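You operate a simulated robot arm through the tools that you are given. There is no shell and no other tool. Be economical: measure what you need, move in short steps, check, and stop when the job is done.

Carry out the task below with a simulated robot arm. There is one attempt and no reset: what you move stays moved.

TASK
Put the orange rag on the top of the parts bench away on the lower shelf of the control desk. Fetch the blue plug and set it on the green panel. Take the purple spacer block and leave it on the bottom shelf of the panel stand. Put the silver housing on the near end of the grid away on the top of the press cart. Count the brass sleeves on the near end of the grid, then put as many of the couplings from the near end of the grid on top of the grey box there. Put the blue block on top of the yellow can. Take the grey rail wiper and put it on top of the small white carton. Take the white pod on the near end of the grid and put it away on the top of the panel stand. Press the zero button two times. Open the blue tool drawer, take the small yellow brush from the inside of the blue tool drawer and leave it on the red tray and shut the drawer again. Put the purple tester on the lower shelf of the pump bench. Put the yellow cable end on the zone 2 of the grid. The order is free.

It is judged by the outcome, as a careful person would: the job done as asked, and still so three seconds after it is handed in. It fails if anything else is knocked over, pushed out of place, dropped, spilled or broken.

THE ROBOT
A 7-joint arm with a two-finger parallel gripper on a trunk, on a base that drives. Base frame: it is fixed to the floor where the robot stands at the start and does not move with it; the origin is under the middle of the robot, x ahead of it, y to its left, z up. Readings come in m, rad, newtons and seconds.
Its first joint turns from -2.007 to 2.007 rad. Places, roughly: blue block (4x2x8 cm) [-2, 0.2, 0.9]; blue plug (5x5x5 cm) [-2, 2.3, 0.9]; blue tool drawer [-3.3, -4.5, 0.7]; bottom shelf of the panel stand [-2.5, 2.4, 0.2]; brass sleeve (4x4x3 cm) [-1.2, 0.3, 0.9]; brass sleeve (4x4x4 cm) [-1.3, 0.4, 0.9]; coupling [-1.5, 0.5, 0.75]; green panel (26x26x1 cm) [-2.7, 2.3, 0.2]; grey box [-1.75, 0.5, 1]; grey rail wiper (3x6x12 cm) [-3.2, 0.3, 0.8]; lower shelf of the control desk [-3.2, -0.1, 0.4]; lower shelf of the pump bench [1.3, -3.3, 0.3]; orange rag (10x7x3 cm) [0.8, 0, 0.9]; purple spacer block [-1.5, 2.5, 0.5]; purple tester (3x2x20 cm) [1.4, -3.3, 0.9]; red tray (17x11x3 cm) [-3.3, -0.1, 0.4]; silver housing (6x6x4 cm) [-1.7, 0.6, 0.9]; small white carton (17x12x8 cm) [0.3, 0.9, 0.5]; small yellow brush (8x4x7 cm) [-3.3, -4.6, 0.7]; top of the panel stand [-2.5, 2.4, 0.8]; top of the press cart [-2.5, -5.4, 0.9]; white pod (13x8x7 cm) [-2.5, 0.1, 0.9]; yellow cable end (2x10x2 cm) [0.6, -0.8, 0.9]; yellow can (6x6x9 cm) [-1.9, 0.6, 0.9]; zero button [-2.5, -2.3, 1.4]; zone 2 of the grid [-2.1, 0.4, 0.8]. Payload 3.91 kg.
Tool frame: the origin (TCP) lies between the finger pads and is the grasp point; the fingertips stand 0.03 m ahead of it; z points along the fingers, y is the line along which they close. The gripper opens to 0.11 m. The fingers are 0.02 m wide and 0.01 m thick; the gripper's body (0.048 by 0.112 m) begins 0.055 m behind the TCP.
Orientation is that of the tool frame in the base frame, as [roll, pitch, yaw] about the fixed x, y, z axes, in that order (R = Rz(yaw) Ry(pitch) Rx(roll)). With the fingers straight down and closing along the base's y, the tool's x points along the base's -x, its y along +y and its z along -z.

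THE INTERFACE
- The arm moves only by the tool apply_moves. Its argument "increments" is a list of rows, each a list of 3 entries, a list of its own where there are three numbers: the shift along the tool's x, y, z in units of 50 mm (1.0 is 50 mm), then the turn, a rotation vector about the tool's x, y, z in units of 4 degrees (1.0 is 4 degrees), then the finger opening in m, from 0 to 0.11. In form: [[[dx, dy, dz], [ax, ay, az], claw], ...]. A call has 1 to 20 rows; each row shifts and turns the commanded pose from where the row before left it, along the tool's axes as they then stand. A call with a number of a shift or a turn outside -1 to 1 is refused whole. Rows are played at 5 a second. More than 0.05 m and 0.15 rad between two rows, or a gripper value outside its range, and nothing of the call is played. A pose out of reach is approached as far as the arm can. The call stops where the force on the tool passes 40 N (or 10 N more than at its start, if that is more) or the arm is blocked; 0.2 s more then pass. Each finger travels about 0.153 m/s and halts on what it meets, pressing with about 28 N; the grip force reading is that of the motor and also rises with nothing between the fingers. The clock runs only during rows and for 0.2 s after the last one: add rows that do not move to give the fingers time. The reply holds the time, the measured pose of the TCP, the force on the tool along the base axes, the opening and the grip force, in the units named above and with some noise, with the torque about the TCP (base axes, N m) and any sound that the robot's microphone picked up.
- Cameras (640 x 400 px; columns grow to the right, rows downward): "scene" is now at [0.2154, 0.203, 1.3401]; the picture's right is [-0.02, -1.00, 0.00], its down [-0.78, 0.01, -0.62] and it looks along [0.62, -0.01, -0.78] (base axes); focal length 214 px, centre (320, 200). "wrist" rides on the gripper at [0.072, 0.017, -0.103] in the tool frame; the picture's right is [-0.23, 0.97, 0.00], its down [-0.76, -0.18, -0.62] and it looks along [-0.61, -0.14, 0.78] (tool axes); focal length 222 px, centre (320, 200). There is no depth. A picture from a camera that has moved, and an enlarged one, comes with that camera's place and axes in the base frame and with its lens.
- snapshot(camera): a new picture of that camera. No time passes.
- raise_lower(by): slides the trunk up (or, below 0, down) by that many m; the arm and the scene camera ride with it, the base frame stays. It gives what a move gives, with no picture.
- base_move(legs): drives the robot by 1 to 6 legs, each [ahead, left, turn to the left] in m, m and rad, along the robot's own axes; the way and the turn of a leg run together, so that a leg with both is an arc; at most 1.5 m and 3.142 rad a leg. The arm and the cameras ride along, it lands a little off, and it stops where it bumps. It gives what a move gives.
- head_to(pan, tilt): turns the head with the scene camera to pan (to the left, within 1.396 rad either way) and tilt (down, from -0.506 to 1.204), counted from straight ahead of the robot. It gives what a move gives.
- inspect(camera, box): a new picture of the part [left, top, right, bottom] of that camera's present view, enlarged. No time passes.
- close_job(): hands the job in; it is judged then, once.

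Go step by step. Nothing tells you exact positions but the pictures and the camera data: compare them with the known pose of the tool, close in by small moves and look again before you grip or let go. The budget is 598 turns and 360 pictures, counting those below and the enlarged ones. Unless the task says otherwise, let go and move clear before handing in, and close with one line.

The tools are called after ">>>" as a command line: name --argument value ..., lists and objects as JSON in quotes. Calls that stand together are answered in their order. apply_moves: Moves the arm, as the interface text tells. Its arguments: {"type":"object","properties":{"increments":{"type":"array"}},"required":["increments"]} The other tools are called the same way: raise_lower (by) slides the trunk up or down; base_move (legs) drives the base; head_to (pan, tilt) turns the head that bears the scene camera; snapshot (camera) takes a picture; inspect (camera, box) takes an enlarged picture of a part of a camera's view; close_job () hands the job in.

At the start:

```text
time_s: 0.0
eef_pos: [0.5561, 0.0119, 1.113]
orientation: [3.141, 0.001, 3.142]
ft_force: [0.8, 0.3, 0.9]
wrist_torque: [-0.01, 0.0, -0.03]
finger_gap: 0.1098
grip_force: 0.0
trunk travel left (down, up): [-0.7, 0.29]
robot x, y, heading: [-0.0013, -0.001, -0.0]
head pan, tilt: [-0.019, 0.902]
```

scene: 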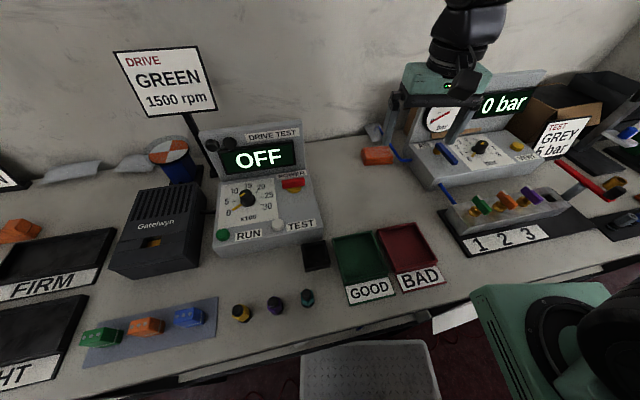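
wrist: 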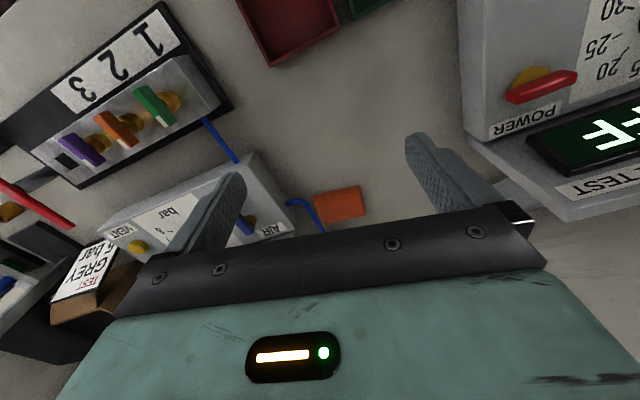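

The rag seems to lie near [0.77, 0, 0.88], beside the press fixture. I look closer at it and around the room before moving.

>>> inspect --camera "scene" --box '[300, 80, 500, 205]'

>>> inspect --camera "wrist" --box '[200, 100, 480, 275]'

>>> head_to --pan -1.2 --tilt 0.6

>>> snapshot --camera "scene"

>>> head_to --pan 1.2 --tilt 0.6

>>> snapshot --camera "scene"

```text
3.20 times, centred on (400, 142) of scene
camera zoom: at [0.2154, 0.203, 1.3401], right [-0.02, -1.0, 0.0], down [-0.78, 0.01, -0.62], along [0.62, -0.01, -0.78], focal length 686 px, centre (64, 384)
```

zoom: 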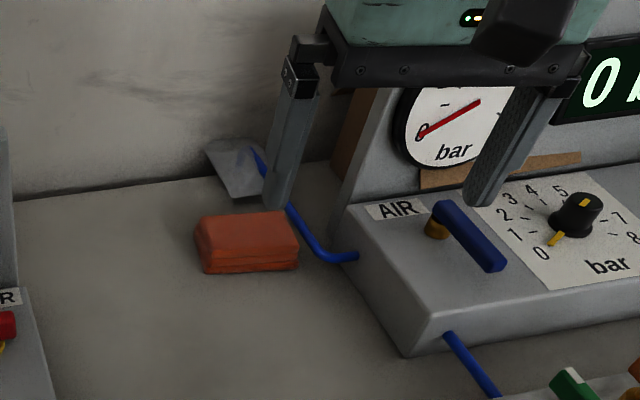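

```text
2.29 times, centred on (340, 188) of wrist
camera zoom: at [0.4833, 0.0291, 1.2162], right [0.23, 0.97, 0.0], down [0.76, -0.18, 0.62], along [0.61, -0.14, -0.78], focal length 508 px, centre (274, 229)
```

zoom: 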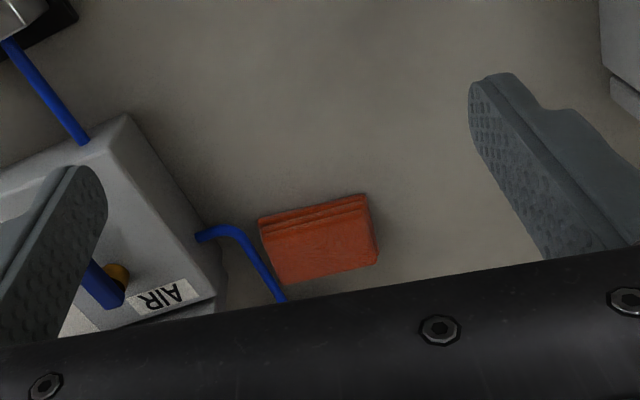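

```text
time_s: 1.4
eef_pos: [0.5546, 0.0113, 1.112]
orientation: [-3.141, -0.001, 3.14]
ft_force: [0.1, -0.4, 0.1]
wrist_torque: [0.05, -0.01, 0.01]
finger_gap: 0.1101
grip_force: 0.0
trunk travel left (down, up): [-0.7, 0.29]
robot x, y, heading: [0.0001, -0.0019, 0.001]
head pan, tilt: [-1.201, 0.6]
```

```text
355 pictures are left
camera scene: at [0.172, 0.122, 1.365], right [-0.93, -0.36, 0.0], down [-0.2, 0.53, -0.82], along [0.3, -0.77, -0.57], focal length 214 px, centre (320, 200)
```

scene: 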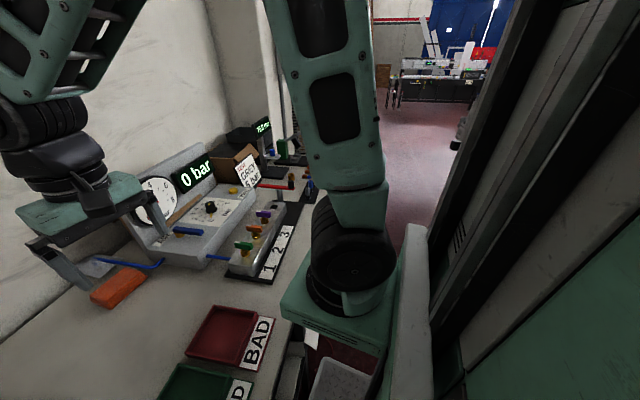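

```text
time_s: 3.6
eef_pos: [0.5562, 0.0111, 1.1136]
orientation: [-3.14, 0.0, 3.141]
ft_force: [0.4, 1.0, 0.2]
wrist_torque: [0.01, 0.02, 0.0]
finger_gap: 0.1099
grip_force: 0.2
trunk travel left (down, up): [-0.7, 0.29]
robot x, y, heading: [-0.0011, 0.0024, -0.0]
head pan, tilt: [1.201, 0.6]
```

```text
354 pictures are left
camera scene: at [0.172, 0.2868, 1.365], right [0.93, -0.36, 0.0], down [-0.2, -0.53, -0.83], along [0.3, 0.77, -0.56], focal length 214 px, centre (320, 200)
```

scene: 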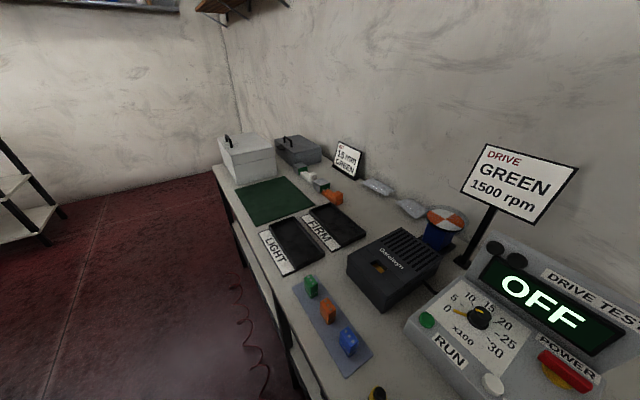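

The rag lies about x 0.74–0.80, y −0.045–0.05 (long side along y), so I'll close along x. I turn the tool 90° in the open first.

>>> apply_moves --increments '[[[0, 0, 0], [0, 0, 1], 0.11], [[0, 0, 0], [0, 0, 1], 0.11], [[0, 0, 0], [0, 0, 1], 0.11], [[0, 0, 0], [0, 0, 1], 0.11], [[0, 0, 0], [0, 0, 1], 0.11], [[0, 0, 0], [0, 0, 1], 0.11], [[0, 0, 0], [0, 0, 1], 0.11], [[0, 0, 0], [0, 0, 1], 0.11], [[0, 0, 0], [0, 0, 1], 0.11], [[0, 0, 0], [0, 0, 1], 0.11], [[0, 0, 0], [0, 0, 1], 0.11], [[0, 0, 0], [0, 0, 1], 0.11], [[0, 0, 0], [0, 0, 1], 0.11], [[0, 0, 0], [0, 0, 1], 0.11], [[0, 0, 0], [0, 0, 1], 0.11], [[0, 0, 0], [0, 0, 1], 0.11], [[0, 0, 0], [0, 0, 1], 0.11], [[0, 0, 0], [0, 0, 1], 0.11], [[0, 0, 0], [0, 0, 1], 0.11], [[0, 0, 0], [0, 0, 1], 0.11]]'

>>> apply_moves --increments '[[[0, 0, 0], [0, 0, 1], 0.11], [[0, 0, 0], [0, 0, 1], 0.11], [[0, 0, 0], [0, 0, 0.5], 0.11], [[0, -1, 0], [0, 0, 0], 0.11], [[0, -1, 0], [0, 0, 0], 0.11], [[0, -1, 0], [0, 0, 0], 0.11], [[0, -1, 0], [0, 0, 0], 0.11], [[0, 0, 0], [0, 0, 0], 0.11]]'

>>> snapshot --camera "wrist"

```text
time_s: 7.8
eef_pos: [0.5565, 0.0109, 1.1124]
orientation: [3.142, 0.0, 1.743]
ft_force: [-0.5, -0.4, -0.6]
wrist_torque: [-0.01, 0.01, -0.02]
finger_gap: 0.11
grip_force: 0.1
trunk travel left (down, up): [-0.7, 0.29]
robot x, y, heading: [0.0002, 0.0028, -0.006]
head pan, tilt: [1.201, 0.6]
```

```text
time_s: 9.6
eef_pos: [0.3676, 0.0253, 1.1124]
orientation: [3.141, 0.002, 1.569]
ft_force: [-0.5, -0.6, -0.7]
wrist_torque: [0.01, -0.01, -0.02]
finger_gap: 0.1104
grip_force: 0.0
out of reach, approached as far as the arm can: row 7
trunk travel left (down, up): [-0.7, 0.29]
robot x, y, heading: [0.0002, -0.0001, 0.0]
head pan, tilt: [1.201, 0.6]
```

```text
353 pictures are left
camera wrist: at [0.3843, 0.098, 1.2153], right [0.97, -0.23, 0.0], down [-0.18, -0.76, 0.62], along [-0.14, -0.61, -0.78], focal length 222 px, centre (320, 200)
```

wrist: 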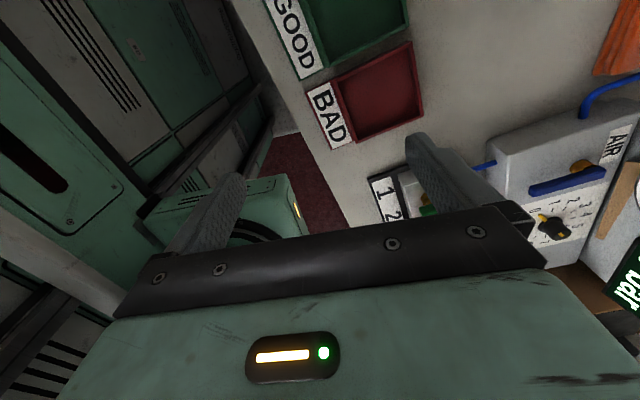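

The tool's +y is base +x now; I move out over the rag.

>>> apply_moves --increments '[[[-0.45, 1, 0], [0, 0, 0], 0.11], [[0, 1, 0], [0, 0, 0], 0.11], [[0, 1, 0], [0, 0, 0], 0.11], [[0, 1, 0], [0, 0, 0], 0.11], [[0, 1, 0], [0, 0, 0], 0.11], [[0, 1, 0], [0, 0, 0], 0.11], [[0, 1, 0], [0, 0, 0], 0.11], [[0, 1, 0], [0, 0, 0], 0.11], [[0, 0, 0], [0, 0, 0], 0.11]]'

>>> head_to --pan 0 --tilt 0.6

>>> snapshot --camera "wrist"

>>> snapshot --camera "scene"

```text
refused: row 1 steps farther than a row can; nothing moved
```

```text
time_s: 11.0
eef_pos: [0.368, 0.0249, 1.1117]
orientation: [-3.141, 0.001, 1.571]
ft_force: [0.1, -0.2, -0.6]
wrist_torque: [-0.01, 0.0, -0.01]
finger_gap: 0.1099
grip_force: 0.1
trunk travel left (down, up): [-0.7, 0.29]
robot x, y, heading: [-0.0008, 0.001, -0.003]
head pan, tilt: [0.0, 0.6]
```

```text
352 pictures are left
camera wrist: at [0.3846, 0.0981, 1.2154], right [0.97, -0.23, 0.0], down [-0.18, -0.76, 0.62], along [-0.14, -0.61, -0.78], focal length 222 px, centre (320, 200)
```

wrist: 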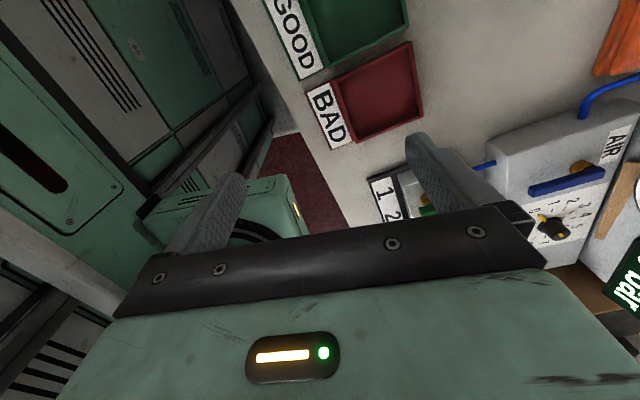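

```text
351 pictures are left
camera scene: at [0.2283, 0.2044, 1.365], right [0.0, -1.0, 0.0], down [-0.56, 0.0, -0.83], along [0.83, 0.0, -0.56], focal length 214 px, centre (320, 200)
```

scene: 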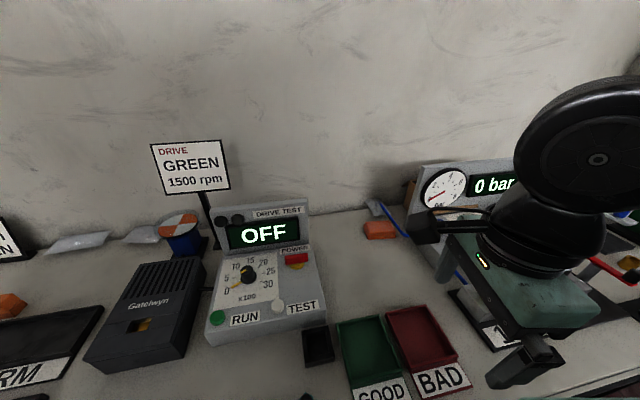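

>>> apply_moves --increments '[[[-0.45, 0, 0], [0, 0, 0], 0.11], [[0, 1, 0], [0, 0, 0], 0.11], [[0, 1, 0], [0, 0, 0], 0.11], [[0, 1, 0], [0, 0, 0], 0.11], [[0, 1, 0], [0, 0, 0], 0.11], [[0, 1, 0], [0, 0, 0], 0.11], [[0, 1, 0], [0, 0, 0], 0.11], [[0, 1, 0], [0, 0, 0], 0.11], [[0, 1, 0], [0, 0, 0], 0.11], [[0, 0, 0], [0, 0, 0], 0.11]]'

>>> snapshot --camera "wrist"

```text
time_s: 13.2
eef_pos: [0.7717, 0.0165, 1.1113]
orientation: [3.141, 0.002, 1.571]
ft_force: [0.0, 0.0, 0.2]
wrist_torque: [0.02, -0.01, -0.03]
finger_gap: 0.1101
grip_force: 0.0
out of reach, approached as far as the arm can: row 1
trunk travel left (down, up): [-0.7, 0.29]
robot x, y, heading: [-0.0018, -0.0014, 0.004]
head pan, tilt: [0.0, 0.6]
```

```text
350 pictures are left
camera wrist: at [0.7891, 0.09, 1.2157], right [0.97, -0.23, 0.0], down [-0.18, -0.76, 0.62], along [-0.14, -0.61, -0.78], focal length 222 px, centre (320, 200)
```

wrist: 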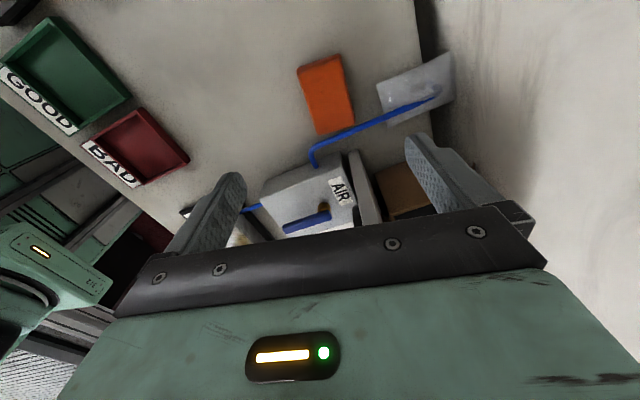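

Refined: rag centre near [0.782, 0.006], its top near z 0.865. I descend partway and look again.

>>> apply_moves --increments '[[[-0.2, 0.2, 0.9], [0, 0, 0], 0.11], [[0, 0, 0.9], [0, 0, 0], 0.11], [[0, 0, 0.9], [0, 0, 0], 0.11], [[0, 0, 0.9], [0, 0, 0], 0.11], [[0, 0, 0], [0, 0, 0], 0.11]]'

>>> snapshot --camera "wrist"

>>> inspect --camera "scene" --box '[300, 160, 500, 285]'

```text
time_s: 14.4
eef_pos: [0.7824, 0.0064, 0.933]
orientation: [3.141, 0.0, 1.57]
ft_force: [-0.9, -0.3, -0.5]
wrist_torque: [0.0, 0.02, -0.03]
finger_gap: 0.1099
grip_force: 0.0
trunk travel left (down, up): [-0.7, 0.29]
robot x, y, heading: [0.0017, 0.0031, -0.003]
head pan, tilt: [0.0, 0.6]
```

```text
349 pictures are left
camera wrist: at [0.7997, 0.0794, 1.0357], right [0.97, -0.23, 0.0], down [-0.18, -0.76, 0.62], along [-0.14, -0.61, -0.78], focal length 222 px, centre (320, 200)
```

wrist: 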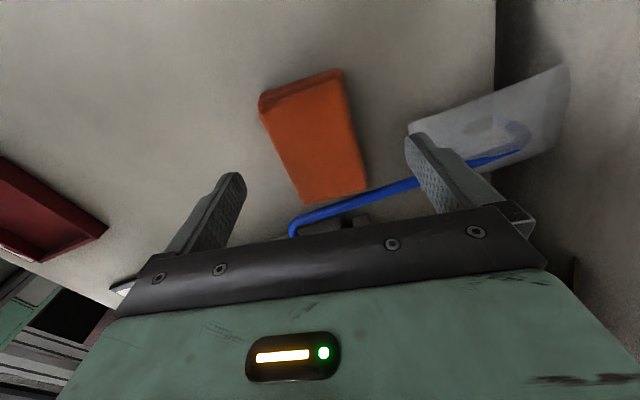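

```text
3.20 times, centred on (400, 222) of scene
camera zoom: at [0.2283, 0.2043, 1.365], right [0.0, -1.0, 0.0], down [-0.56, 0.0, -0.83], along [0.83, 0.0, -0.56], focal length 686 px, centre (64, 128)
```

zoom: 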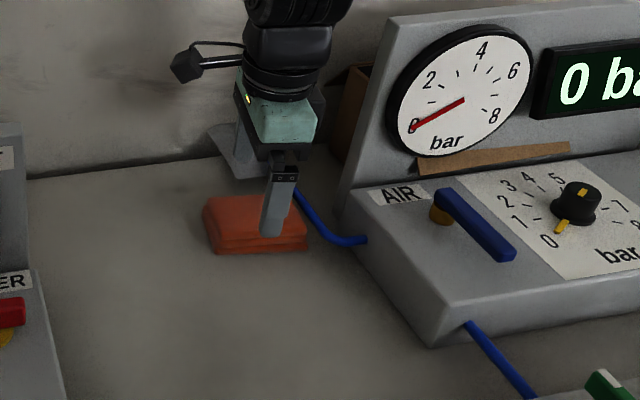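

Well aligned; hose is clear of the far finger. I descend to the rag and close.

>>> apply_moves --increments '[[[-0.1, 0, 0.5], [0, 0, 0], 0.11], [[0, 0, 0.5], [0, 0, 0], 0.11], [[0, 0, 0.2], [0, 0, 0], 0.11], [[0, 0, 0.1], [0, 0, 0], 0.11], [[0, 0, 0], [0, 0, 0], 0.11]]'

>>> snapshot --camera "wrist"

>>> inspect --camera "scene" --box '[340, 190, 440, 252]'

```text
time_s: 15.2
eef_pos: [0.7825, 0.002, 0.881]
orientation: [3.139, -0.001, 1.57]
ft_force: [-10.1, -1.9, 22.4]
wrist_torque: [-0.14, 1.71, 0.05]
finger_gap: 0.1099
grip_force: 0.0
trunk travel left (down, up): [-0.7, 0.29]
robot x, y, heading: [-0.0026, -0.0007, 0.001]
head pan, tilt: [0.0, 0.6]
stopped in row 4: the force on the tool passed its limit (the readings are from after the stop); the commanded pose is now the measured one
```

```text
347 pictures are left
camera wrist: at [0.7993, 0.0757, 0.984], right [0.97, -0.23, 0.0], down [-0.18, -0.76, 0.62], along [-0.14, -0.61, -0.78], focal length 222 px, centre (320, 200)
```

wrist: 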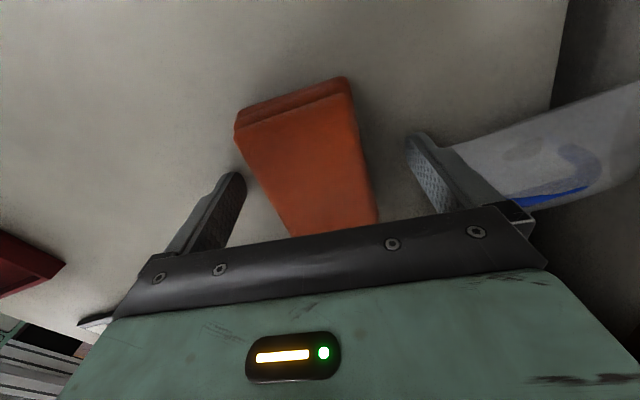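

```text
6.40 times, centred on (390, 221) of scene
camera zoom: at [0.2269, 0.2043, 1.3656], right [0.0, -1.0, 0.0], down [-0.56, 0.0, -0.83], along [0.83, 0.0, -0.56], focal length 1373 px, centre (-128, 66)
```

zoom: 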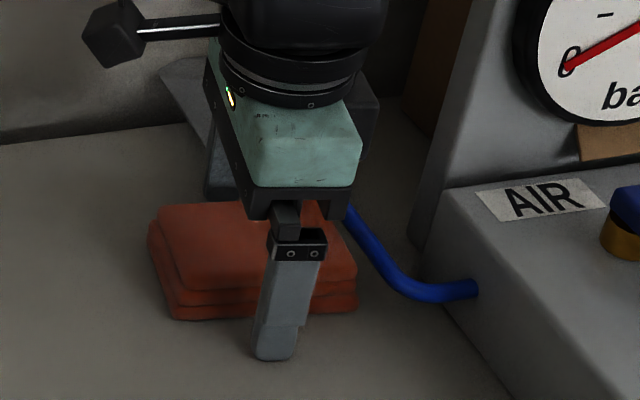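

The near finger touched the table, so the surface is at about z 0.85. I lift a few millimetres and close.

>>> apply_moves --increments '[[[0, 0, -0.08], [0, 0, 0], 0.11], [[0, 0, 0], [0, 0, 0], 0.05], [[0, 0, 0], [0, 0, 0], 0.03], [[0, 0, 0], [0, 0, 0], 0.02], [[0, 0, 0], [0, 0, 0], 0.02], [[0, 0, 0], [0, 0, 0], 0.02]]'

>>> snapshot --camera "wrist"

```text
time_s: 16.6
eef_pos: [0.7829, 0.0029, 0.8804]
orientation: [3.139, -0.001, 1.57]
ft_force: [0.3, 0.6, -0.2]
wrist_torque: [-0.05, -0.03, -0.01]
finger_gap: 0.0655
grip_force: 27.7
trunk travel left (down, up): [-0.7, 0.29]
robot x, y, heading: [0.0032, 0.0018, 0.005]
head pan, tilt: [0.0, 0.6]
```

```text
345 pictures are left
camera wrist: at [0.8007, 0.0763, 0.9854], right [0.97, -0.23, 0.0], down [-0.18, -0.76, 0.62], along [-0.14, -0.61, -0.78], focal length 222 px, centre (320, 200)
```

wrist: 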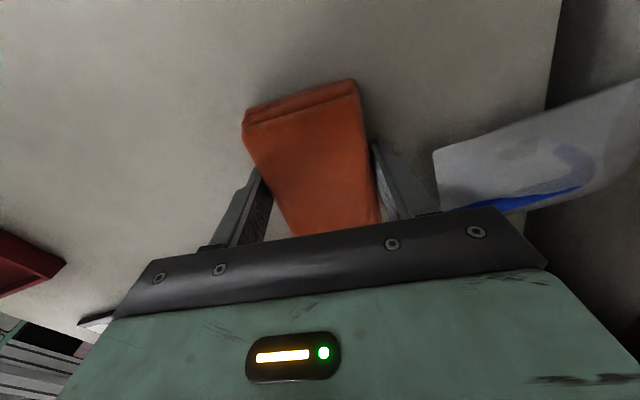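

The rag is gripped at 0.0655 m. I lift and pull back in front of the robot.

>>> apply_moves --increments '[[[0, 0, -1], [0, 0, 0], 0.02], [[0, 0, -1], [0, 0, 0], 0.02], [[0, 0, -1], [0, 0, 0], 0.02], [[0, 0, -1], [0, 0, 0], 0.02], [[0, 0, -1], [0, 0, 0], 0.02], [[0, -1, 0], [0, 0, 0], 0.02], [[0, -1, 0], [0, 0, 0], 0.02], [[0, -1, 0], [0, 0, 0], 0.02], [[0, -1, 0], [0, 0, 0], 0.02], [[0, -1, 0], [0, 0, 0], 0.02], [[0, -1, 0], [0, 0, 0], 0.02], [[0, -1, 0], [0, 0, 0], 0.02]]'

>>> head_to --pan 1.39 --tilt 0.4

>>> snapshot --camera "scene"

>>> snapshot --camera "wrist"

```text
time_s: 19.2
eef_pos: [0.4345, 0.0003, 1.1325]
orientation: [3.139, -0.001, 1.57]
ft_force: [0.5, 0.8, -1.1]
wrist_torque: [0.0, 0.02, -0.05]
finger_gap: 0.065
grip_force: 28.1
trunk travel left (down, up): [-0.7, 0.29]
robot x, y, heading: [-0.0048, -0.0006, -0.001]
head pan, tilt: [0.0, 0.6]
```

```text
time_s: 20.7
eef_pos: [0.4336, 0.0014, 1.1317]
orientation: [3.137, -0.001, 1.569]
ft_force: [0.9, 0.1, -0.2]
wrist_torque: [0.02, 0.01, 0.03]
finger_gap: 0.0648
grip_force: 27.8
trunk travel left (down, up): [-0.7, 0.29]
robot x, y, heading: [-0.0013, -0.0003, 0.001]
head pan, tilt: [1.389, 0.4]
```

```text
344 pictures are left
camera scene: at [0.1567, 0.2954, 1.3832], right [0.98, -0.18, 0.0], down [-0.07, -0.38, -0.92], along [0.17, 0.91, -0.39], focal length 214 px, centre (320, 200)
```

scene: 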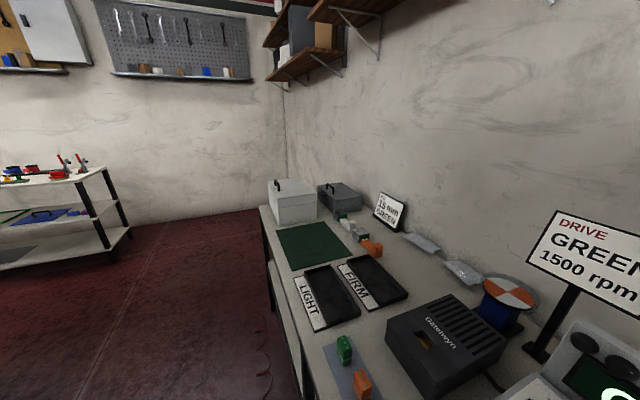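

```text
343 pictures are left
camera wrist: at [0.4504, 0.0737, 1.2358], right [0.97, -0.23, 0.0], down [-0.18, -0.76, 0.62], along [-0.14, -0.61, -0.78], focal length 222 px, centre (320, 200)
```

wrist: 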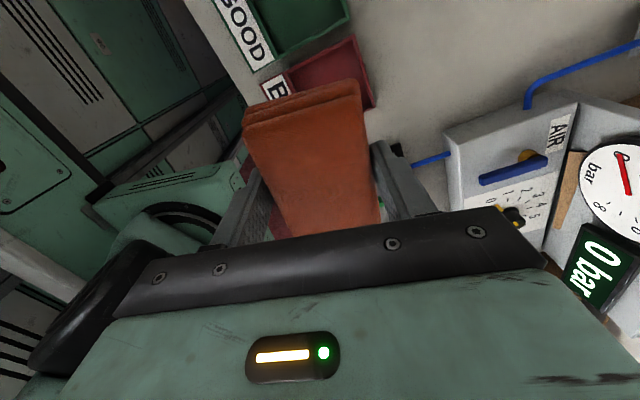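

I back off the bench a little and turn left to see the rest of the room.

>>> base_move --legs '[[-0.3, 0, 0], [0, 0, 1.571]]'

>>> head_to --pan 0.6 --tilt 0.45

>>> snapshot --camera "scene"

>>> head_to --pan 1.39 --tilt 0.55

>>> snapshot --camera "scene"

```text
time_s: 26.6
eef_pos: [-0.2967, 0.4336, 1.1321]
orientation: [3.14, -0.001, 3.137]
ft_force: [0.5, -0.8, -0.4]
wrist_torque: [0.0, 0.02, -0.01]
finger_gap: 0.0649
grip_force: 28.3
trunk travel left (down, up): [-0.7, 0.29]
robot x, y, heading: [-0.2996, 0.0029, 1.57]
head pan, tilt: [1.389, 0.4]
```

```text
time_s: 27.7
eef_pos: [-0.2967, 0.4333, 1.1324]
orientation: [3.138, -0.002, 3.138]
ft_force: [0.1, -0.2, -0.5]
wrist_torque: [0.02, -0.01, 0.03]
finger_gap: 0.0643
grip_force: 28.1
trunk travel left (down, up): [-0.7, 0.29]
robot x, y, heading: [-0.2941, -0.0018, 1.565]
head pan, tilt: [0.6, 0.45]
```

```text
342 pictures are left
camera scene: at [-0.5557, 0.2181, 1.3786], right [0.83, 0.56, 0.0], down [0.24, -0.36, -0.9], along [-0.51, 0.74, -0.44], focal length 214 px, centre (320, 200)
```

scene: 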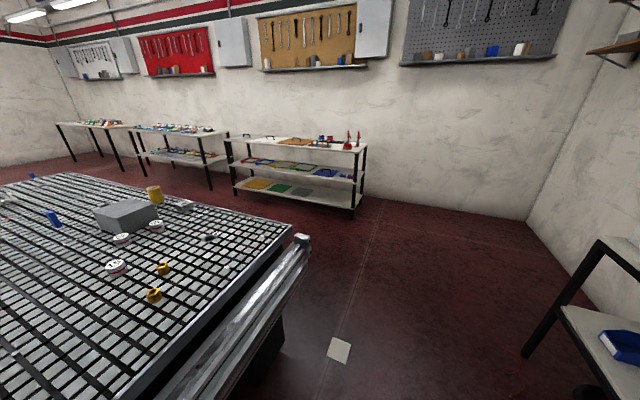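

```text
time_s: 28.8
eef_pos: [-0.298, 0.4338, 1.1319]
orientation: [3.14, -0.002, 3.138]
ft_force: [0.2, -0.1, -0.2]
wrist_torque: [-0.03, 0.01, -0.01]
finger_gap: 0.0644
grip_force: 28.1
trunk travel left (down, up): [-0.7, 0.29]
robot x, y, heading: [-0.2976, 0.0015, 1.567]
head pan, tilt: [1.389, 0.55]
```

```text
341 pictures are left
camera scene: at [-0.5922, 0.1587, 1.3695], right [0.18, 0.98, 0.0], down [0.51, -0.1, -0.85], along [-0.84, 0.16, -0.52], focal length 214 px, centre (320, 200)
```

scene: 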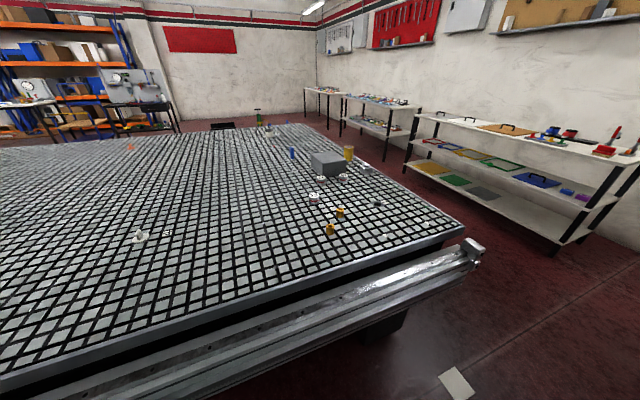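

The grid table's corner is near [-1.17, 0.89]; a clear aisle runs between it (y<0.9) and the stands (y>2.2). I drive into that aisle.

>>> base_move --legs '[[1.5, 0, 0], [0, 0, 1.571], [1.0, 0, 0]]'

>>> head_to --pan 0.75 --tilt 0.6

>>> snapshot --camera "scene"

>>> head_to --pan -0.5 --tilt 0.5

>>> snapshot --camera "scene"

```text
time_s: 37.6
eef_pos: [-0.4297, 1.9144, 1.1319]
orientation: [3.138, 0.0, -2.85]
ft_force: [0.0, 0.6, -0.2]
wrist_torque: [-0.03, 0.03, 0.0]
finger_gap: 0.0644
grip_force: 28.0
trunk travel left (down, up): [-0.7, 0.29]
robot x, y, heading: [-0.3065, 1.5001, 1.862]
head pan, tilt: [1.389, 0.55]
stopped in leg 2: the robot was blocked; the commanded pose is now the measured one
```

```text
time_s: 38.6
eef_pos: [-0.4291, 1.9147, 1.1309]
orientation: [3.137, -0.001, -2.851]
ft_force: [0.1, -0.3, -0.9]
wrist_torque: [-0.04, -0.01, -0.04]
finger_gap: 0.0641
grip_force: 28.5
trunk travel left (down, up): [-0.7, 0.29]
robot x, y, heading: [-0.3052, 1.5017, 1.865]
head pan, tilt: [0.75, 0.6]
```

```text
340 pictures are left
camera scene: at [-0.6197, 1.6204, 1.365], right [0.5, 0.86, 0.0], down [0.49, -0.28, -0.83], along [-0.71, 0.42, -0.56], focal length 214 px, centre (320, 200)
```

scene: 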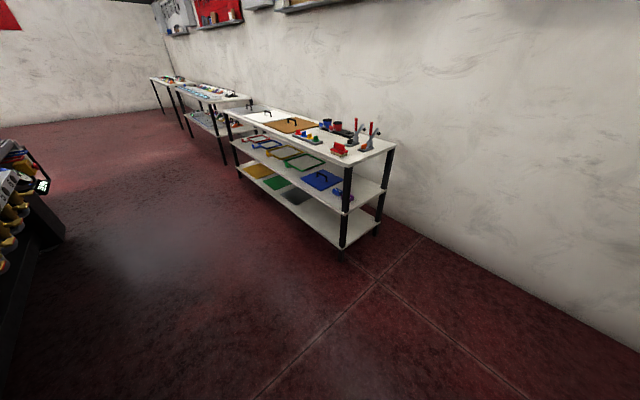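

```text
time_s: 40.1
eef_pos: [-0.4289, 1.9146, 1.1316]
orientation: [3.136, -0.003, -2.851]
ft_force: [0.0, 0.2, 0.0]
wrist_torque: [0.02, 0.0, 0.02]
finger_gap: 0.0643
grip_force: 28.3
trunk travel left (down, up): [-0.7, 0.29]
robot x, y, heading: [-0.301, 1.5018, 1.858]
head pan, tilt: [-0.499, 0.499]
```

```text
339 pictures are left
camera scene: at [-0.5247, 1.665, 1.3741], right [0.98, -0.2, 0.0], down [-0.1, -0.47, -0.88], along [0.18, 0.86, -0.48], focal length 214 px, centre (320, 200)
```

scene: 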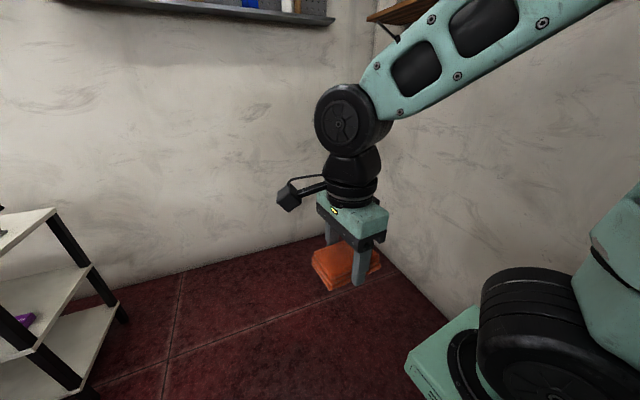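

The turn got blocked; I look to the left and right rear to see what I touched.

>>> head_to --pan 1.39 --tilt 0.9

>>> snapshot --camera "scene"

>>> head_to --pan -1.39 --tilt 0.8

>>> snapshot --camera "scene"

```text
time_s: 41.9
eef_pos: [-0.4289, 1.9153, 1.1325]
orientation: [3.137, -0.002, -2.85]
ft_force: [-0.6, -0.7, -0.3]
wrist_torque: [0.02, -0.02, 0.02]
finger_gap: 0.0642
grip_force: 28.1
trunk travel left (down, up): [-0.7, 0.29]
robot x, y, heading: [-0.304, 1.4942, 1.86]
head pan, tilt: [1.389, 0.901]
```

```text
338 pictures are left
camera scene: at [-0.6184, 1.5676, 1.3402], right [-0.11, 0.99, 0.0], down [0.78, 0.09, -0.62], along [-0.62, -0.07, -0.78], focal length 214 px, centre (320, 200)
```

scene: 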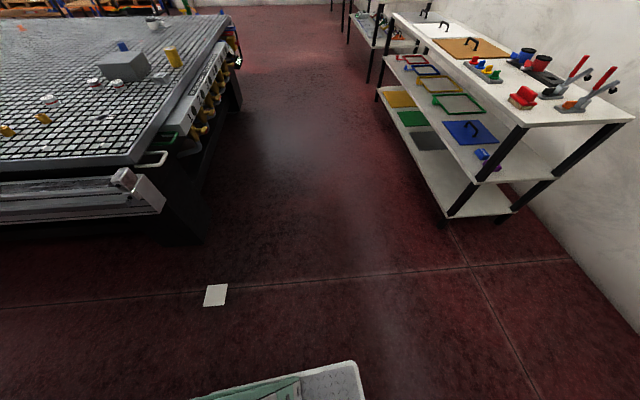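

```text
time_s: 44.4
eef_pos: [-0.429, 1.9142, 1.1315]
orientation: [3.137, 0.0, -2.85]
ft_force: [0.3, 1.0, -0.8]
wrist_torque: [-0.02, 0.0, 0.01]
finger_gap: 0.0643
grip_force: 27.9
trunk travel left (down, up): [-0.7, 0.29]
robot x, y, heading: [-0.3034, 1.4987, 1.86]
head pan, tilt: [-1.389, 0.799]
```

```text
337 pictures are left
camera scene: at [-0.4716, 1.6128, 1.3481], right [0.46, -0.89, 0.0], down [-0.64, -0.33, -0.7], along [0.62, 0.32, -0.72], focal length 214 px, centre (320, 200)
```

scene: 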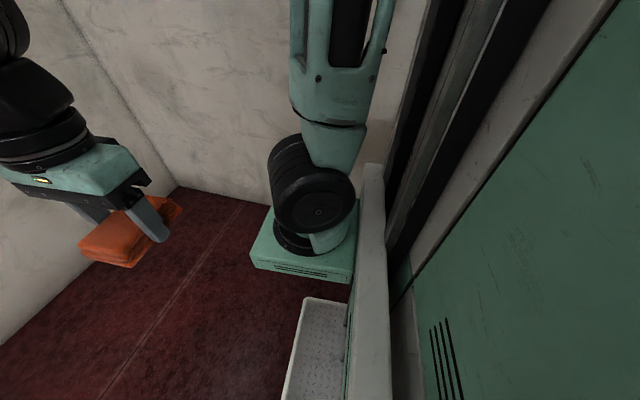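

Probably my rear met the bench corner. I shift left/ahead into the free aisle, then finish the turn.

>>> base_move --legs '[[0.1, 0.3, 0], [0, 0, 1.28]]'

>>> head_to --pan 0.6 --tilt 0.5

>>> snapshot --camera "scene"

```text
time_s: 49.7
eef_pos: [-1.0552, 1.5054, 1.132]
orientation: [3.138, 0.0, -1.566]
ft_force: [0.5, -0.3, -0.1]
wrist_torque: [-0.01, -0.03, 0.01]
finger_gap: 0.0643
grip_force: 28.0
trunk travel left (down, up): [-0.7, 0.29]
robot x, y, heading: [-0.6238, 1.5075, -3.132]
head pan, tilt: [-1.389, 0.799]
```

```text
time_s: 51.6
eef_pos: [-1.0561, 1.5055, 1.1315]
orientation: [3.137, 0.0, -1.565]
ft_force: [0.2, 0.3, -0.6]
wrist_torque: [-0.02, 0.01, 0.0]
finger_gap: 0.0645
grip_force: 27.9
trunk travel left (down, up): [-0.7, 0.29]
robot x, y, heading: [-0.6209, 1.5135, -3.133]
head pan, tilt: [0.6, 0.499]
```

```text
336 pictures are left
camera scene: at [-0.8397, 1.2511, 1.3741], right [-0.57, 0.82, 0.0], down [0.39, 0.27, -0.88], along [-0.72, -0.5, -0.48], focal length 214 px, centre (320, 200)
```

scene: 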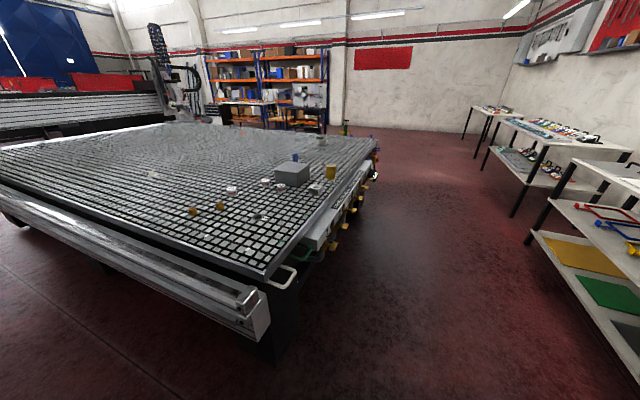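

The way ahead is clear. I drive along the aisle and look at the grid's end and the control desk.

>>> base_move --legs '[[1.4, 0, 0]]'

>>> head_to --pan 1.2 --tilt 0.6

>>> snapshot --camera "scene"

>>> head_to --pan 0.4 --tilt 0.5

>>> snapshot --camera "scene"

```text
time_s: 58.7
eef_pos: [-2.4734, 1.5174, 1.1324]
orientation: [3.138, 0.0, -1.583]
ft_force: [0.5, -0.5, -1.0]
wrist_torque: [0.01, 0.02, -0.01]
finger_gap: 0.0643
grip_force: 27.6
trunk travel left (down, up): [-0.7, 0.29]
robot x, y, heading: [-2.036, 1.5131, 3.127]
head pan, tilt: [0.6, 0.499]
```

```text
time_s: 59.7
eef_pos: [-2.4727, 1.5159, 1.1334]
orientation: [3.138, -0.002, -1.585]
ft_force: [0.3, 0.0, -0.6]
wrist_torque: [-0.01, -0.01, 0.03]
finger_gap: 0.0642
grip_force: 28.0
trunk travel left (down, up): [-0.7, 0.29]
robot x, y, heading: [-2.0369, 1.5121, 3.13]
head pan, tilt: [1.201, 0.6]
```

```text
335 pictures are left
camera scene: at [-2.219, 1.2262, 1.365], right [-0.93, 0.37, 0.0], down [0.21, 0.52, -0.83], along [-0.31, -0.77, -0.56], focal length 214 px, centre (320, 200)
```

scene: 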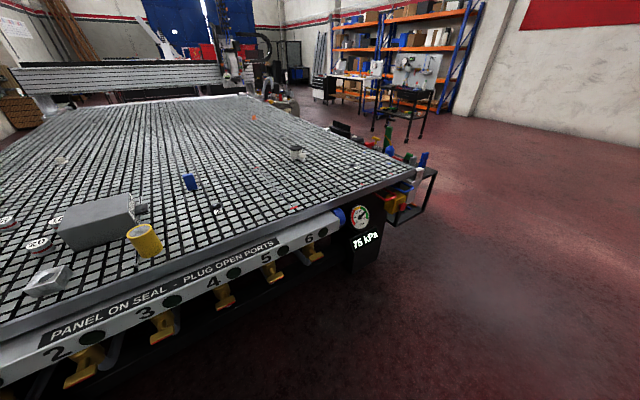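

```text
time_s: 60.8
eef_pos: [-2.4743, 1.516, 1.1334]
orientation: [3.139, -0.002, -1.581]
ft_force: [-0.9, -0.1, -0.1]
wrist_torque: [0.01, 0.02, -0.01]
finger_gap: 0.0646
grip_force: 27.8
trunk travel left (down, up): [-0.7, 0.29]
robot x, y, heading: [-2.0388, 1.5117, 3.134]
head pan, tilt: [0.4, 0.499]
```

```text
334 pictures are left
camera scene: at [-2.2703, 1.2737, 1.3741], right [-0.38, 0.93, 0.0], down [0.44, 0.18, -0.88], along [-0.81, -0.33, -0.48], focal length 214 px, centre (320, 200)
```

scene: 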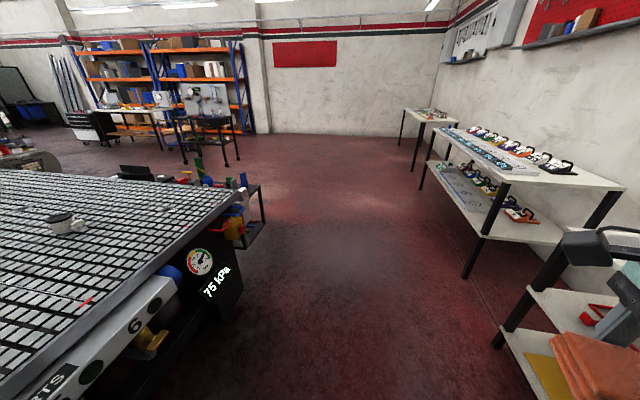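

The control desk stands just beyond the grid's far side, around [-3.2, 0.1]. I drive on past the corner and turn to face it.

>>> base_move --legs '[[1.3, 0, 0], [0, 0, 1.571]]'

>>> head_to --pan 0.0 --tilt 0.6

>>> snapshot --camera "scene"

```text
time_s: 71.2
eef_pos: [-3.3556, 1.0862, 1.1309]
orientation: [3.138, 0.0, -0.014]
ft_force: [0.3, 0.2, -0.8]
wrist_torque: [-0.02, -0.01, 0.03]
finger_gap: 0.0641
grip_force: 28.4
trunk travel left (down, up): [-0.7, 0.29]
robot x, y, heading: [-3.3522, 1.5203, -1.586]
head pan, tilt: [0.4, 0.499]
```

```text
time_s: 72.1
eef_pos: [-3.3548, 1.0847, 1.1316]
orientation: [3.14, -0.004, -0.011]
ft_force: [0.7, -0.1, 0.0]
wrist_torque: [-0.01, 0.0, 0.0]
finger_gap: 0.0644
grip_force: 28.0
trunk travel left (down, up): [-0.7, 0.29]
robot x, y, heading: [-3.349, 1.5213, -1.585]
head pan, tilt: [0.0, 0.6]
```

```text
333 pictures are left
camera scene: at [-3.1508, 1.2864, 1.365], right [-1.0, 0.01, 0.0], down [0.01, 0.56, -0.83], along [-0.01, -0.83, -0.56], focal length 214 px, centre (320, 200)
```

scene: 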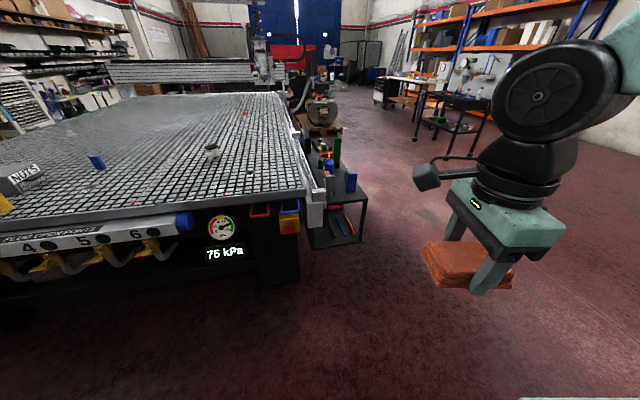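

>>> inspect --camera "scene" --box '[260, 110, 400, 260]'

```text
2.67 times, centred on (330, 185) of scene
camera zoom: at [-3.1508, 1.2864, 1.365], right [-1.0, 0.01, 0.0], down [0.01, 0.56, -0.83], along [-0.01, -0.83, -0.56], focal length 572 px, centre (293, 240)
```

zoom: 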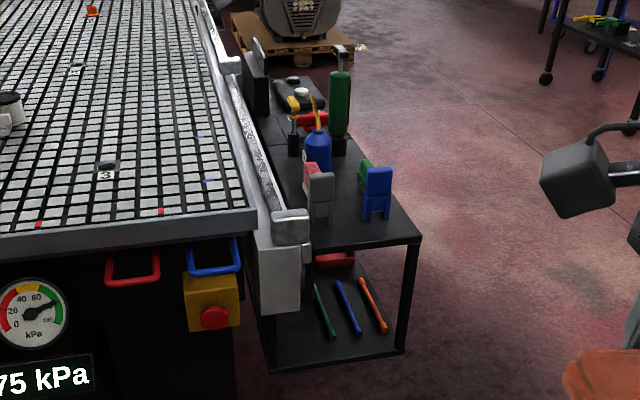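

The desk has a clear west side with a lower shelf holding tools and the red tray. I drive around to its west side and face it.

>>> base_move --legs '[[0, -0.9, 0], [1.3, 0, 0], [0, 0, 1.58]]'

>>> head_to --pan 0.0 --tilt 0.7

>>> snapshot --camera "scene"

```text
time_s: 75.0
eef_pos: [-3.8003, 1.0585, 1.1322]
orientation: [3.138, -0.002, -0.081]
ft_force: [0.0, 0.3, -1.1]
wrist_torque: [0.02, 0.05, 0.04]
finger_gap: 0.0645
grip_force: 27.6
trunk travel left (down, up): [-0.7, 0.29]
robot x, y, heading: [-3.7625, 1.4888, -1.649]
head pan, tilt: [0.0, 0.6]
stopped in leg 1: the robot was blocked; the commanded pose is now the measured one
```

```text
time_s: 75.6
eef_pos: [-3.8005, 1.0585, 1.1325]
orientation: [3.139, -0.002, -0.083]
ft_force: [-0.8, 0.6, 0.1]
wrist_torque: [0.02, -0.03, -0.02]
finger_gap: 0.0646
grip_force: 28.4
trunk travel left (down, up): [-0.7, 0.29]
robot x, y, heading: [-3.7667, 1.4878, -1.646]
head pan, tilt: [0.0, 0.7]
```

```text
331 pictures are left
camera scene: at [-3.5821, 1.2476, 1.3564], right [-1.0, 0.08, 0.0], down [0.05, 0.64, -0.77], along [-0.06, -0.76, -0.64], focal length 214 px, centre (320, 200)
```

scene: 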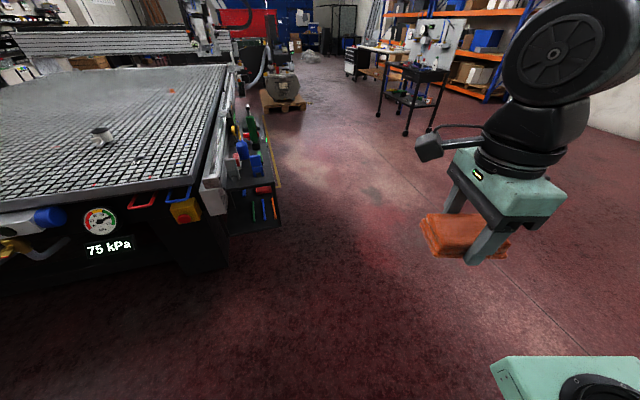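

My rear probably met one of the wall tables; I move ahead (−y) first, then sideways.

>>> base_move --legs '[[0.7, 0, 0], [0, -0.55, 0.06], [0.6, 0, 0], [0, 0, 1.58]]'

>>> snapshot --camera "scene"

```text
time_s: 89.1
eef_pos: [-3.9312, 0.2179, 1.1308]
orientation: [3.137, -0.005, 1.577]
ft_force: [0.0, 0.4, -1.0]
wrist_torque: [-0.02, 0.01, 0.01]
finger_gap: 0.0642
grip_force: 28.6
trunk travel left (down, up): [-0.7, 0.29]
robot x, y, heading: [-4.3669, 0.2144, 0.004]
head pan, tilt: [0.0, 0.7]
```

```text
330 pictures are left
camera scene: at [-4.1413, 0.4204, 1.3564], right [0.01, -1.0, 0.0], down [-0.64, 0.0, -0.76], along [0.76, 0.01, -0.64], focal length 214 px, centre (320, 200)
```

scene: 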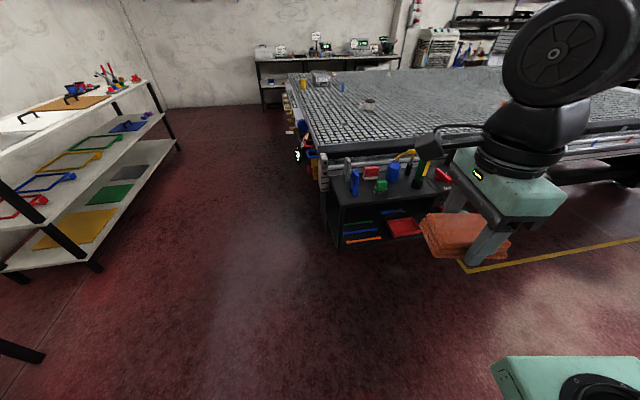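

>>> inspect --camera "scene" --box '[310, 130, 470, 260]'

```text
3.08 times, centred on (390, 195) of scene
camera zoom: at [-4.1413, 0.4204, 1.3564], right [0.01, -1.0, 0.0], down [-0.64, 0.0, -0.76], along [0.76, 0.01, -0.64], focal length 660 px, centre (105, 215)
```

zoom: 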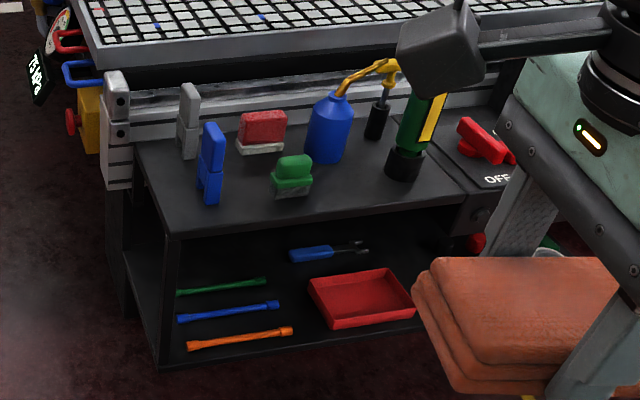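

The shelf is at about z 0.42, its front at x≈−3.45. The right part is hidden by the arm, so I shift right and look again.

>>> base_move --legs '[[0, -0.55, 0]]'

>>> raise_lower --by -0.45

>>> head_to --pan 0.1 --tilt 0.45

>>> snapshot --camera "scene"

```text
time_s: 92.2
eef_pos: [-3.9295, -0.3241, 1.1317]
orientation: [3.138, -0.002, 1.574]
ft_force: [1.0, 0.4, -0.4]
wrist_torque: [0.02, 0.0, -0.02]
finger_gap: 0.0645
grip_force: 28.5
trunk travel left (down, up): [-0.7, 0.29]
robot x, y, heading: [-4.363, -0.3264, 0.002]
head pan, tilt: [0.0, 0.7]
```

```text
refused: -0.45 is not a number from -0.4 to 0.4
```

```text
time_s: 93.0
eef_pos: [-3.928, -0.3234, 1.132]
orientation: [3.139, -0.001, 1.575]
ft_force: [-0.2, -0.2, -0.7]
wrist_torque: [0.02, 0.02, -0.02]
finger_gap: 0.0643
grip_force: 27.9
trunk travel left (down, up): [-0.7, 0.29]
robot x, y, heading: [-4.3622, -0.3253, 0.005]
head pan, tilt: [0.099, 0.45]
```

```text
328 pictures are left
camera scene: at [-4.1313, -0.1112, 1.3785], right [0.1, -0.99, 0.0], down [-0.43, -0.04, -0.9], along [0.9, 0.09, -0.44], focal length 214 px, centre (320, 200)
```

scene: 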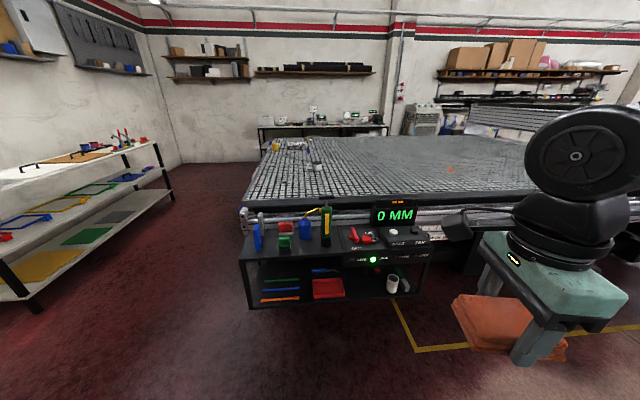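

>>> raise_lower --by -0.4

>>> inspect --camera "scene" --box '[230, 80, 470, 230]'

```text
time_s: 96.8
eef_pos: [-3.9281, -0.3233, 0.732]
orientation: [3.137, -0.002, 1.574]
ft_force: [0.0, -0.2, 0.0]
wrist_torque: [0.01, -0.02, 0.0]
finger_gap: 0.0644
grip_force: 27.6
trunk travel left (down, up): [-0.3, 0.69]
robot x, y, heading: [-4.3637, -0.3245, 0.004]
head pan, tilt: [0.099, 0.45]
```

```text
2.67 times, centred on (350, 155) of scene
camera zoom: at [-4.1313, -0.1112, 0.9786], right [0.1, -0.99, 0.0], down [-0.43, -0.04, -0.9], along [0.9, 0.09, -0.44], focal length 572 px, centre (240, 320)
```

zoom: 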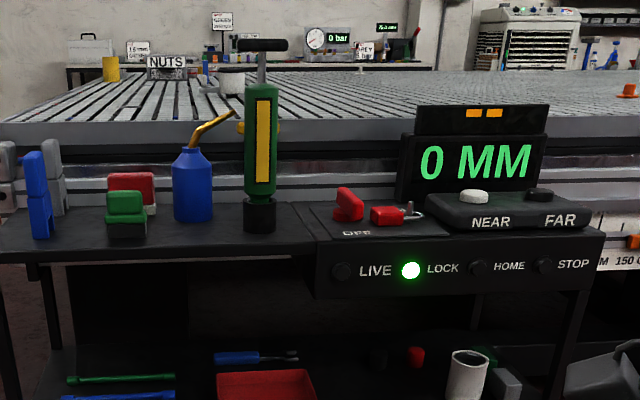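

>>> head_to --pan 0.1 --tilt 0.7

>>> inspect --camera "scene" --box '[210, 90, 450, 240]'

```text
time_s: 97.6
eef_pos: [-3.9273, -0.3234, 0.7319]
orientation: [3.139, -0.001, 1.574]
ft_force: [0.1, 1.0, 0.7]
wrist_torque: [-0.01, 0.0, -0.03]
finger_gap: 0.0644
grip_force: 27.7
trunk travel left (down, up): [-0.3, 0.69]
robot x, y, heading: [-4.3618, -0.3237, 0.005]
head pan, tilt: [0.099, 0.7]
```

```text
2.67 times, centred on (330, 165) of scene
camera zoom: at [-4.1382, -0.1119, 0.9564], right [0.1, -0.99, 0.0], down [-0.64, -0.07, -0.77], along [0.76, 0.08, -0.64], focal length 572 px, centre (293, 293)
```

zoom: 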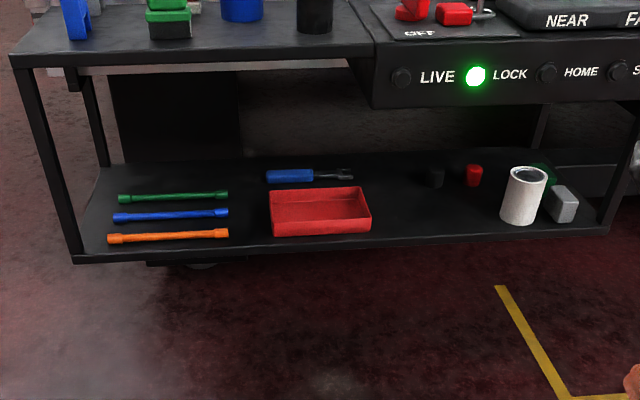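

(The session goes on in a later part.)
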